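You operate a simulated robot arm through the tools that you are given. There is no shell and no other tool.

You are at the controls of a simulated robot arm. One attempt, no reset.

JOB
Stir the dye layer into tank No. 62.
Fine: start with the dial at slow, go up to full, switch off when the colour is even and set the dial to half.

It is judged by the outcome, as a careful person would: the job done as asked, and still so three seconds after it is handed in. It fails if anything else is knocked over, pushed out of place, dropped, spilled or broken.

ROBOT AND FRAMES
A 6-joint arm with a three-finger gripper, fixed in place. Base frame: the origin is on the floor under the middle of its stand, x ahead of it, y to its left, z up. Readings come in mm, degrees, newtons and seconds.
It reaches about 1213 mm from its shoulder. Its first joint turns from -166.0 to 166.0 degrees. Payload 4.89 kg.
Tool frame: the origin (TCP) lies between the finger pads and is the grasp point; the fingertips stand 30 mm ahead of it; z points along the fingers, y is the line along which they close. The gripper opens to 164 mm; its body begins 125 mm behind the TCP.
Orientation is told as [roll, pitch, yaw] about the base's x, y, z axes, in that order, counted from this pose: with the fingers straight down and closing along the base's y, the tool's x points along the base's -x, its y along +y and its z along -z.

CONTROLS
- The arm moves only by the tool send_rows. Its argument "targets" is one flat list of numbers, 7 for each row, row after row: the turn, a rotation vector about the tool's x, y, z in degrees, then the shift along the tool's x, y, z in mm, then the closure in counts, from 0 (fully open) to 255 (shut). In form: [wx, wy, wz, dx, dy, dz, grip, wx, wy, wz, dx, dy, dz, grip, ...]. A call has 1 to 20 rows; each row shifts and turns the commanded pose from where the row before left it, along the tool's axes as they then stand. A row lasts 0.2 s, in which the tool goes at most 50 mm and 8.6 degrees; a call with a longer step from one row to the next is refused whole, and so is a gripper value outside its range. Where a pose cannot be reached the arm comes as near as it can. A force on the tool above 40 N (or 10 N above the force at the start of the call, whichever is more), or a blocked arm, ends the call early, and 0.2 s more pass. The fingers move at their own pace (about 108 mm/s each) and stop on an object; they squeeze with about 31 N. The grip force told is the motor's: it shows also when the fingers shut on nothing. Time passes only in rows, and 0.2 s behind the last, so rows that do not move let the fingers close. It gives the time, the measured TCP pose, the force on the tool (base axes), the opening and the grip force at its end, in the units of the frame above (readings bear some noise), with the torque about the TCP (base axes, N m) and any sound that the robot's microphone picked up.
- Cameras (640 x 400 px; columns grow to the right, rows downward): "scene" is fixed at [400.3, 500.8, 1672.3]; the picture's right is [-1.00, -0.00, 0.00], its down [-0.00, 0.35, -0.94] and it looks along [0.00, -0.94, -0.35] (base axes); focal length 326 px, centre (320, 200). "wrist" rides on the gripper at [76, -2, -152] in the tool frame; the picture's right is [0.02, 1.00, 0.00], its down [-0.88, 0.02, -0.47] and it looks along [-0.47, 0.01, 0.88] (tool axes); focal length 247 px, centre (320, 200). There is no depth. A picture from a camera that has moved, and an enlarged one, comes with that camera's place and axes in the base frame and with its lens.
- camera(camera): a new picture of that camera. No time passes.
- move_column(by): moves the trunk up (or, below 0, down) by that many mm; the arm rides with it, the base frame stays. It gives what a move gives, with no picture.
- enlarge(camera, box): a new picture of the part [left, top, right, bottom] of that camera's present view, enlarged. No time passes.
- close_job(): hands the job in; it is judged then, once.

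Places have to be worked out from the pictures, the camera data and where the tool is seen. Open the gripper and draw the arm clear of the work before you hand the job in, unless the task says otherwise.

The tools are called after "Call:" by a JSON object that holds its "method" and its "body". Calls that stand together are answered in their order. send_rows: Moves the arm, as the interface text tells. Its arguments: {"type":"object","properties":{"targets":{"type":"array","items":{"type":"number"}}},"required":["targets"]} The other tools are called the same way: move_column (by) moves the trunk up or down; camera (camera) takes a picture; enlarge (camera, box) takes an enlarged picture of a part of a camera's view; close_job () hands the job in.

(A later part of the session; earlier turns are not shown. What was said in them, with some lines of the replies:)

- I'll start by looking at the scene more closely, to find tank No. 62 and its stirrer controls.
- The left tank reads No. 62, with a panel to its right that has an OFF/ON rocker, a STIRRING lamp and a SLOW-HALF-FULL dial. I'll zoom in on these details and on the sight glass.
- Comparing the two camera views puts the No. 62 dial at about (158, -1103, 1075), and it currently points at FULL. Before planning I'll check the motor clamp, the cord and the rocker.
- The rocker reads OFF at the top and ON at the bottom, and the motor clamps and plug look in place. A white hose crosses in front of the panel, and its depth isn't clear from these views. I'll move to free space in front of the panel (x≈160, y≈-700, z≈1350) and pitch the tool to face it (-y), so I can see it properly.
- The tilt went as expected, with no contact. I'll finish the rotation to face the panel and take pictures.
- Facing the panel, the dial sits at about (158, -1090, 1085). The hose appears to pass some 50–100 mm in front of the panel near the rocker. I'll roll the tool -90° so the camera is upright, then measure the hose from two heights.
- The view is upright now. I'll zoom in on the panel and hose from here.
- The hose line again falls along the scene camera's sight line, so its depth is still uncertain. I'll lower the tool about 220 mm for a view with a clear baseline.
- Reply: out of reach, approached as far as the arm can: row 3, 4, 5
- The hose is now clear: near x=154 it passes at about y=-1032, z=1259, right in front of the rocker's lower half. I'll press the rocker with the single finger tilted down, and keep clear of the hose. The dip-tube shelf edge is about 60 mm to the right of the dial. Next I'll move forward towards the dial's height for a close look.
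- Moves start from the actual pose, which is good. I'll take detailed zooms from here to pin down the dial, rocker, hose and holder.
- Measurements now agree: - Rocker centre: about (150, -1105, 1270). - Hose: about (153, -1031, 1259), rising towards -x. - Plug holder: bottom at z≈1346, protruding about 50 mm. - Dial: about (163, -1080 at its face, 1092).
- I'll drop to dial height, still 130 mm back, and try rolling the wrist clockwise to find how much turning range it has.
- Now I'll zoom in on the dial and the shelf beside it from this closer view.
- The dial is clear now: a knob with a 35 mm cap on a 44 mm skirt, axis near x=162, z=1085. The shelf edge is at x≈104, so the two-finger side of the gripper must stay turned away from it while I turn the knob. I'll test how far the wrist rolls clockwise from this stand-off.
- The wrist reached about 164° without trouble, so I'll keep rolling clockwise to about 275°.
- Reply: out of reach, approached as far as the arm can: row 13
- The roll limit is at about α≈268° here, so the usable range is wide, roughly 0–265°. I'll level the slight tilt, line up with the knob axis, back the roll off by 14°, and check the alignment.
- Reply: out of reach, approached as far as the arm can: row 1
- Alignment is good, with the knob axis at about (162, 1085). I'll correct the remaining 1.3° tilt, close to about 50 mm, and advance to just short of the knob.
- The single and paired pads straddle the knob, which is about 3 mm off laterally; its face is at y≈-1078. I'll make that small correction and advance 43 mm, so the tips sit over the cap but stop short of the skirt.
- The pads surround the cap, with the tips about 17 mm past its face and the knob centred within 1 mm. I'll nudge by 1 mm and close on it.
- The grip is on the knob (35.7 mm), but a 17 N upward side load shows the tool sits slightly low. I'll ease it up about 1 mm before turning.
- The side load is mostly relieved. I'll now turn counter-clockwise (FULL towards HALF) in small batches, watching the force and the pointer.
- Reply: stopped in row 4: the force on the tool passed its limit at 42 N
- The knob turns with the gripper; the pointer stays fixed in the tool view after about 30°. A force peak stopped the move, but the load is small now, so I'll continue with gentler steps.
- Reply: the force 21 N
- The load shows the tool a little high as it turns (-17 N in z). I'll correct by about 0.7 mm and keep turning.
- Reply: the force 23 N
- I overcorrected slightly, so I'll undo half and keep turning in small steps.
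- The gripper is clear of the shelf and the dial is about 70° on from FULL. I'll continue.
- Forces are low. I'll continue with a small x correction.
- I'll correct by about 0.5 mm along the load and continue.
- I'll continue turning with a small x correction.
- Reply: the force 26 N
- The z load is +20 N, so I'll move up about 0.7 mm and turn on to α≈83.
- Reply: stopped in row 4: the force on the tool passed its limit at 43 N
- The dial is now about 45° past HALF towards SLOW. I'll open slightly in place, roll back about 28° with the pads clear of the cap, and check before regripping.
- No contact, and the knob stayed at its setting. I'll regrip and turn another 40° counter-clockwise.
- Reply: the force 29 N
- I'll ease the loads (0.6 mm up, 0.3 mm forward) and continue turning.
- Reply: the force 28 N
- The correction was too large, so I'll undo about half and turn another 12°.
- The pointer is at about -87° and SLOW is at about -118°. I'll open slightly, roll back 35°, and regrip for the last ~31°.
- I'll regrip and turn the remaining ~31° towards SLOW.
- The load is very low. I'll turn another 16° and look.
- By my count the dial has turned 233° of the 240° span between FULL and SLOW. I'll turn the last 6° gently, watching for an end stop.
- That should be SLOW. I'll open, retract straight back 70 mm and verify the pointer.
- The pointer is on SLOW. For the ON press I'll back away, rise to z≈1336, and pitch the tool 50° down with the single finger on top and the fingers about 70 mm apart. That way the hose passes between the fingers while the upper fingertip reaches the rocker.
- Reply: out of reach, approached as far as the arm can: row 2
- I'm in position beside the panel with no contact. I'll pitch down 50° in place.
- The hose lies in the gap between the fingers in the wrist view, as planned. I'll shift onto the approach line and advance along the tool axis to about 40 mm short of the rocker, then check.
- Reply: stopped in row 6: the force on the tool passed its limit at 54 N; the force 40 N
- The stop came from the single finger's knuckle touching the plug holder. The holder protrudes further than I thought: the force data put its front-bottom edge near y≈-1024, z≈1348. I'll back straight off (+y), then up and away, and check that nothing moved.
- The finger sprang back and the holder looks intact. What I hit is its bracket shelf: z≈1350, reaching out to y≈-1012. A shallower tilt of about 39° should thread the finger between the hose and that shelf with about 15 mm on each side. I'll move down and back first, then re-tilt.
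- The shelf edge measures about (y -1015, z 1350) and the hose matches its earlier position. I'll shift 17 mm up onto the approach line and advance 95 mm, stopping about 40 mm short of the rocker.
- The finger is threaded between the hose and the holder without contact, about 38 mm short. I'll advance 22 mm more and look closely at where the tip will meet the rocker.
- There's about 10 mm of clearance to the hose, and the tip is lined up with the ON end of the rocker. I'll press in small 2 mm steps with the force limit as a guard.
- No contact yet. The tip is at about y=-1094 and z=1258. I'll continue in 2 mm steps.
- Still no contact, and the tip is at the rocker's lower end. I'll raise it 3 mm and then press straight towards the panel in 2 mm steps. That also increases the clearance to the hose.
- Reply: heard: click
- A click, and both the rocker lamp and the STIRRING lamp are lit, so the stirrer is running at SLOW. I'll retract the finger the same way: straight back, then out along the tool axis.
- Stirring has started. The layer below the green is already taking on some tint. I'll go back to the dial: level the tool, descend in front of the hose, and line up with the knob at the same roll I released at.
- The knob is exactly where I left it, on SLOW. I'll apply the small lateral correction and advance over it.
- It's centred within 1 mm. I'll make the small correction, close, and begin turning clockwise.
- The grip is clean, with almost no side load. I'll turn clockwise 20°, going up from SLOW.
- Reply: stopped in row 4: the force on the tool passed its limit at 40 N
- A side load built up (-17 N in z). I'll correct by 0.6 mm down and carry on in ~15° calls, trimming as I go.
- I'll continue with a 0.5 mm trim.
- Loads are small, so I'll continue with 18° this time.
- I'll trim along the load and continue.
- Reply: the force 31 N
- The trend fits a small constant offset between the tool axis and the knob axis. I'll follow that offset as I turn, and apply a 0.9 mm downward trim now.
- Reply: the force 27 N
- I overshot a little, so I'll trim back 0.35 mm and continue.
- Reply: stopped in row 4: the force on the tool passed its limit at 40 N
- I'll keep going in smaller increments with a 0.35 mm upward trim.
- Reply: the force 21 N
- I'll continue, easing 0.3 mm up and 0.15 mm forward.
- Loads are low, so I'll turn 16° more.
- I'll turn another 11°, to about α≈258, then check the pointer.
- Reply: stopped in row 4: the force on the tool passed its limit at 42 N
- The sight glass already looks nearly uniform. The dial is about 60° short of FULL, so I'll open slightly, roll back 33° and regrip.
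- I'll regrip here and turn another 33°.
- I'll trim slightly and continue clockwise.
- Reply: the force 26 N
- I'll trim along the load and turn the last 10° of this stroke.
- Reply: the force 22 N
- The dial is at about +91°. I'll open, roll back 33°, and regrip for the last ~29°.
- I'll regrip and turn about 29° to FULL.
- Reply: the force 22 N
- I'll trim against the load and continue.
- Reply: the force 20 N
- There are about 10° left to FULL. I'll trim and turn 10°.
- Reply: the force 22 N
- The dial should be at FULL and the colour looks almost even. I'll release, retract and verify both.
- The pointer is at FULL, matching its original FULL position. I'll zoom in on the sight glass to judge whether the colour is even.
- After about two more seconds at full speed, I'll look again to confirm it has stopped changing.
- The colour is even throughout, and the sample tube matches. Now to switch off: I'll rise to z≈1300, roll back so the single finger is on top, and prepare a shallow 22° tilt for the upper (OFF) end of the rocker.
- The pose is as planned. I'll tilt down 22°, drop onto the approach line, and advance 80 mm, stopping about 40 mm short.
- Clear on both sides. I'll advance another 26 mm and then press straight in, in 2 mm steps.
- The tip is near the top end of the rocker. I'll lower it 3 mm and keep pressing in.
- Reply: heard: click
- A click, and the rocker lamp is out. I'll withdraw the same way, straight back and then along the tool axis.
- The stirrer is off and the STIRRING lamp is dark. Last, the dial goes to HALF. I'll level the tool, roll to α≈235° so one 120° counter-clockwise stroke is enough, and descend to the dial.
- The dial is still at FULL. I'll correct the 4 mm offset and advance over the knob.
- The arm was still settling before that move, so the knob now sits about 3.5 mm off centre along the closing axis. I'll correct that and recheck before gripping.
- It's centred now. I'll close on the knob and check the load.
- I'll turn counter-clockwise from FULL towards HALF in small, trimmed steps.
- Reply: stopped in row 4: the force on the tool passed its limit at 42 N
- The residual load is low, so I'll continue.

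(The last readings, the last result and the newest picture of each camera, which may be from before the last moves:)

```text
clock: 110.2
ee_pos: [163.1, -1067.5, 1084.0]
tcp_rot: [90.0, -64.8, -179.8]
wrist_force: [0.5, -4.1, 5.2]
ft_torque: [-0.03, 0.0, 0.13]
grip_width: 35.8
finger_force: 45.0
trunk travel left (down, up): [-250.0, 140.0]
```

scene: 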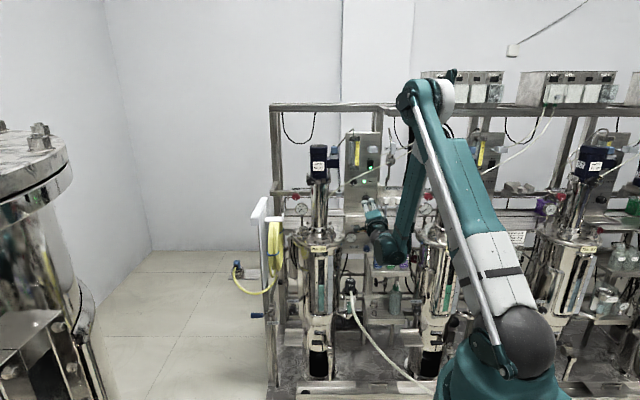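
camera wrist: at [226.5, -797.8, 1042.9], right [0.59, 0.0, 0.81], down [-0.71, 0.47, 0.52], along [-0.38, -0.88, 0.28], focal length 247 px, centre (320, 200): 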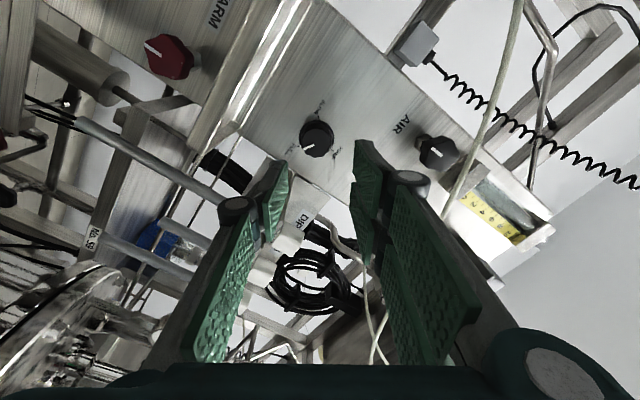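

The load is very low. I'll turn 19° more.

Call:
{"method": "send_rows", "body": {"targets": [0, 0, -4, -0.1, 0, 0, 255, 0, 0, -5, 0, 0, 0, 255, 0, 0, -5, 0, 0, 0, 255, 0, 0, -5, 0, 0, 0, 255]}}

```text
clock: 111.2
ee_pos: [163.1, -1065.7, 1084.5]
tcp_rot: [90.1, -83.7, 180.0]
wrist_force: [-3.7, 9.1, 2.1]
ft_torque: [-0.03, -0.04, -0.13]
grip_width: 36.0
finger_force: 45.4
trunk travel left (down, up): [-250.0, 140.0]
```

I'll continue, 19° more.

Call:
{"method": "send_rows", "body": {"targets": [0, 0, -4, 0, -0.15, 0, 255, 0, 0, -5, 0, 0, 0, 255, 0, 0, -5, 0, 0, 0, 255, 0, 0, -5, 0, 0, 0, 255]}}

```text
clock: 112.2
ee_pos: [162.7, -1066.2, 1084.3]
tcp_rot: [-90.0, -77.2, 0.0]
wrist_force: [-4.5, 19.8, -11.4]
ft_torque: [0.45, 0.01, -0.16]
grip_width: 36.0
finger_force: 44.9
trunk travel left (down, up): [-250.0, 140.0]
```

I'll trim 0.4 mm down and turn 18° more.

Call:
{"method": "send_rows", "body": {"targets": [0, 0, -3, 0.4, -0.1, -0.12, 255, 0, 0, -5, 0, 0, 0, 255, 0, 0, -5, 0, 0, 0, 255, 0, 0, -5, 0, 0, 0, 255]}}

```text
clock: 113.2
ee_pos: [164.2, -1066.4, 1083.2]
tcp_rot: [-89.9, -59.2, 0.1]
wrist_force: [-3.4, 8.0, 6.3]
ft_torque: [-0.18, 0.01, -0.02]
grip_width: 35.9
finger_force: 44.7
trunk travel left (down, up): [-250.0, 140.0]
```

About 86° turned, with 34° left to HALF. I'll continue.

Call:
{"method": "send_rows", "body": {"targets": [0, 0, -4, -0.15, -0.1, 0, 255, 0, 0, -5, 0, 0, 0, 255, 0, 0, -5, 0, 0, 0, 255, 0, 0, -5, 0, 0, 0, 255]}}

```text
clock: 114.2
ee_pos: [162.6, -1067.0, 1084.1]
tcp_rot: [-90.0, -40.2, 0.0]
wrist_force: [-10.3, -10.4, 7.8]
ft_torque: [-0.28, -0.01, -0.2]
grip_width: 35.7
finger_force: 44.9
trunk travel left (down, up): [-250.0, 140.0]
```

There are 15° left. I'll trim and turn 15°.

Call:
{"method": "send_rows", "body": {"targets": [0, 0, -3, 0.05, -0.35, 0.05, 255, 0, 0, -4, 0, 0, 0, 255, 0, 0, -4, 0, 0, 0, 255, 0, 0, -4, 0, 0, 0, 255, 0, 0, 0, 0, 0, 0, 255]}}

Call:
{"method": "enlarge", "body": {"camera": "wrist", "box": [240, 120, 400, 220]}}

```text
clock: 115.4
ee_pos: [162.8, -1064.8, 1084.8]
tcp_rot: [-89.9, -25.3, 0.1]
wrist_force: [-9.2, -2.1, 10.2]
ft_torque: [-0.26, -0.01, -0.26]
grip_width: 35.7
finger_force: 44.9
trunk travel left (down, up): [-250.0, 140.0]
```

```text
4.00 times, centred on (320, 170) of wrist
camera zoom: at [91.0, -913.4, 1053.7], right [0.41, 0.0, -0.91], down [0.8, 0.47, 0.36], along [0.43, -0.88, 0.19], focal length 988 px, centre (320, 320)
```

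zoom: 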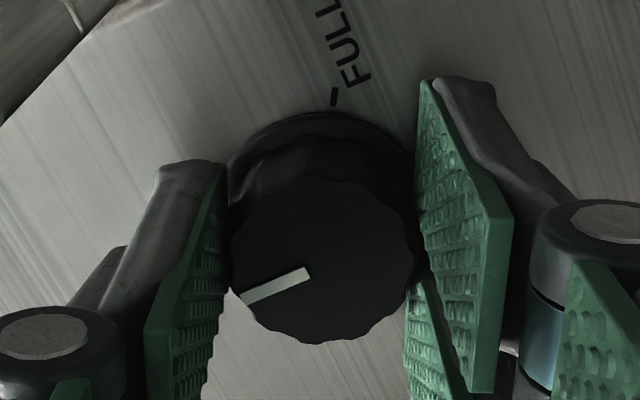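

That's 119.7° from FULL, so it should be on HALF. I'll open, retract and verify.

Call:
{"method": "send_rows", "body": {"targets": [0, 0, 0, 0, 0, 0, 180, 0, 0, 0, 0, 0, 0, 180, 0, 0, 0, 0, 0, -15, 180, 0, 0, 0, 0, 0, -25, 180, 0, 0, 0, 0, 0, -35, 180, 0, 0, 0, 0, 0, -45, 180, 0, 0, 0, 0, 0, 0, 180, 0, 0, 0, 0, 0, 0, 180]}}

Call:
{"method": "enlarge", "body": {"camera": "wrist", "box": [256, 90, 384, 170]}}

Call:
{"method": "enlarge", "body": {"camera": "scene", "box": [320, 150, 416, 210]}}

```text
clock: 117.2
ee_pos: [160.2, -945.8, 1085.1]
tcp_rot: [-90.0, -25.3, 0.1]
wrist_force: [-0.2, -0.3, 0.1]
ft_torque: [0.03, -0.01, -0.01]
grip_width: 48.2
finger_force: 0.1
trunk travel left (down, up): [-250.0, 140.0]
```

```text
5.00 times, centred on (320, 130) of wrist
camera zoom: at [89.0, -793.3, 1054.4], right [0.41, 0.0, -0.91], down [0.8, 0.47, 0.36], along [0.43, -0.88, 0.19], focal length 1235 px, centre (320, 550)
```

zoom: 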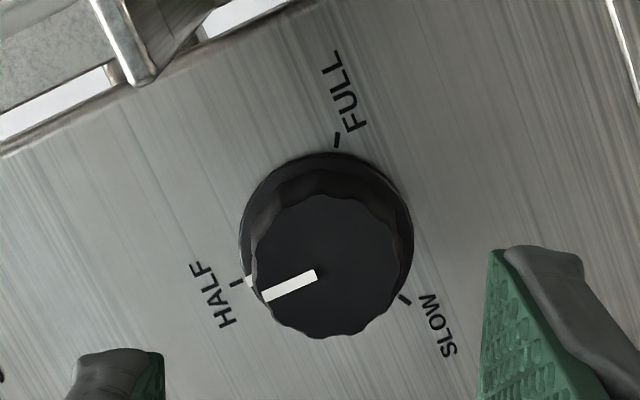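

```text
6.67 times, centred on (368, 180) of scene
camera zoom: at [400.3, 500.8, 1672.3], right [-1.0, 0.0, 0.0], down [0.0, 0.35, -0.94], along [0.0, -0.94, -0.35], focal length 2175 px, centre (0, 333)
```

zoom: 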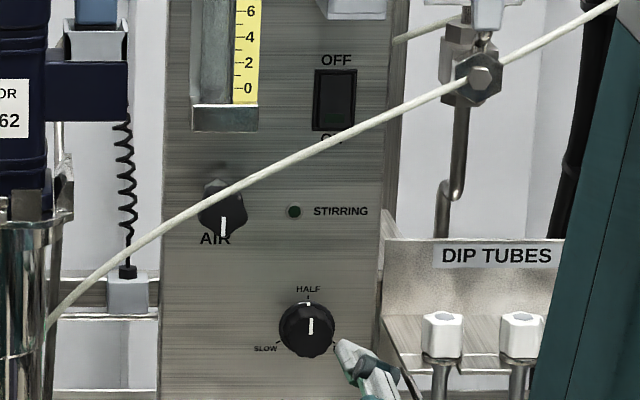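

The dial is on HALF, the rocker is OFF and the lamp is dark. I'll draw the arm up and back, clear of the rack, and open the gripper.

Call:
{"method": "send_rows", "body": {"targets": [0, 0, 0, -18.2, -39, 0, 180, 0, 0, 0, -18.2, -39, 0, 180, 0, 0, 0, -18.2, -39, 0, 180, 0, 0, 0, -18.2, -39, 0, 180, 0, 0, 0, -18.2, -39, 0, 180, 0, 0, 0, 0, 0, -40, 120, 0, 0, 0, 0, 0, -45, 60, 0, 0, 0, 0, 0, -45, 0, 0, 0, 0, 0, 0, -45, 0, 0, 0, 0, 0, 0, -45, 0, 0, 0, 0, 0, 0, 0, 0]}}

Call:
{"method": "camera", "body": {"camera": "scene"}}

Call:
{"method": "camera", "body": {"camera": "wrist"}}

Call:
{"method": "enlarge", "body": {"camera": "scene", "box": [260, 120, 420, 220]}}

Call:
{"method": "enlarge", "body": {"camera": "scene", "box": [272, 220, 432, 320]}}

```text
clock: 119.6
ee_pos: [163.1, -726.8, 1299.3]
tcp_rot: [-90.1, -25.3, 0.1]
wrist_force: [0.7, 1.6, 0.4]
ft_torque: [0.07, -0.04, 0.03]
grip_width: 164.3
finger_force: 0.0
trunk travel left (down, up): [-250.0, 140.0]
```

```text
taken
```

scene: 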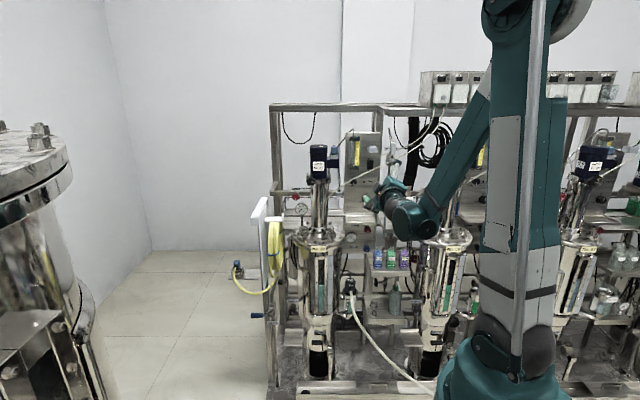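

```text
taken
camera wrist: at [91.9, -574.8, 1267.2], right [0.41, 0.0, -0.91], down [0.8, 0.47, 0.36], along [0.43, -0.88, 0.19], focal length 247 px, centre (320, 200)
```

wrist: 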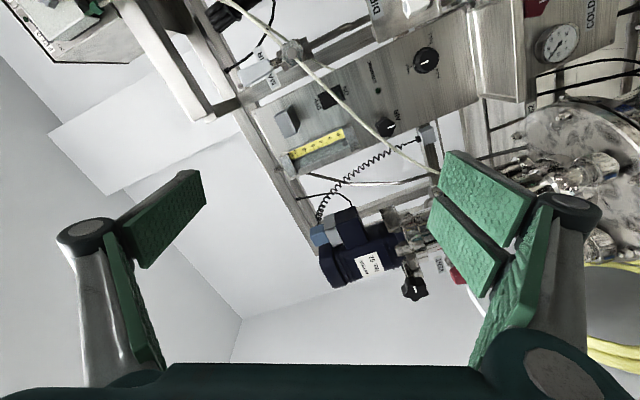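

```text
4.00 times, centred on (340, 170) of scene
camera zoom: at [400.3, 500.8, 1672.3], right [-1.0, 0.0, 0.0], down [0.0, 0.35, -0.94], along [0.0, -0.94, -0.35], focal length 1305 px, centre (240, 320)
```

zoom: 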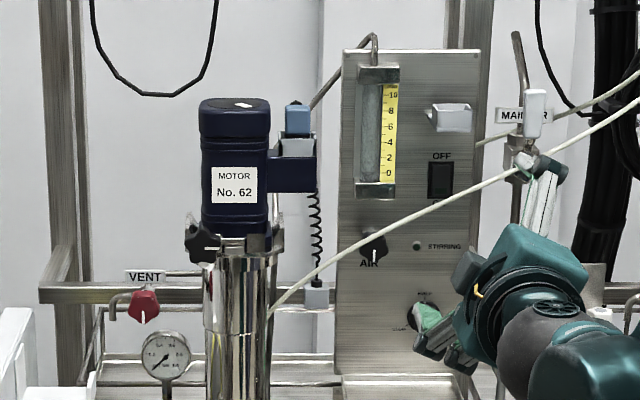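

```text
4.00 times, centred on (352, 270) of scene
camera zoom: at [400.3, 500.8, 1672.3], right [-1.0, 0.0, 0.0], down [0.0, 0.35, -0.94], along [0.0, -0.94, -0.35], focal length 1305 px, centre (192, -80)
```

zoom: 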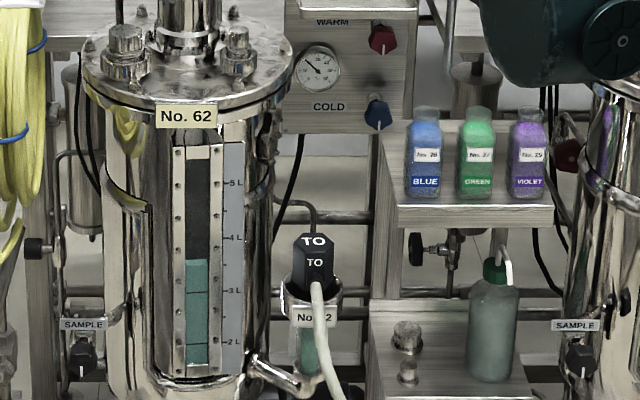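

Tank No. 62 is evenly coloured. The rocker is OFF, the STIRRING lamp is dark and the dial is on HALF. The holder, hose, dip tubes and bottles look unmoved, and the arm is clear with the gripper open, so I'm handing the job in.

Call:
{"method": "close_job", "body": {}}

```text
The job is handed in.
```

Tank No. 62 is stirred: the dye layer is mixed in and the colour in the sight glass is even from top to bottom. I've handed the job in.

- **Start:** I turned the dial from FULL, where I found it, to SLOW before switching on.
- **Stirring:** I switched on at SLOW and turned the dial up to FULL. The colour was nearly even before the dial reached FULL. I gave it about 14 more seconds at FULL and saw no further change before I switched off.
- **End:** The switch is off, the STIRRING lamp is dark, and the dial is set to HALF.

**One contact on the way:** while lining up for the ON press, one finger of the gripper bumped the plug holder on the panel at about 54 N. I backed off at once. The holder looks the same as before in the later pictures, and nothing else looks moved or spilled.

The arm is drawn back from the rack with the gripper open.
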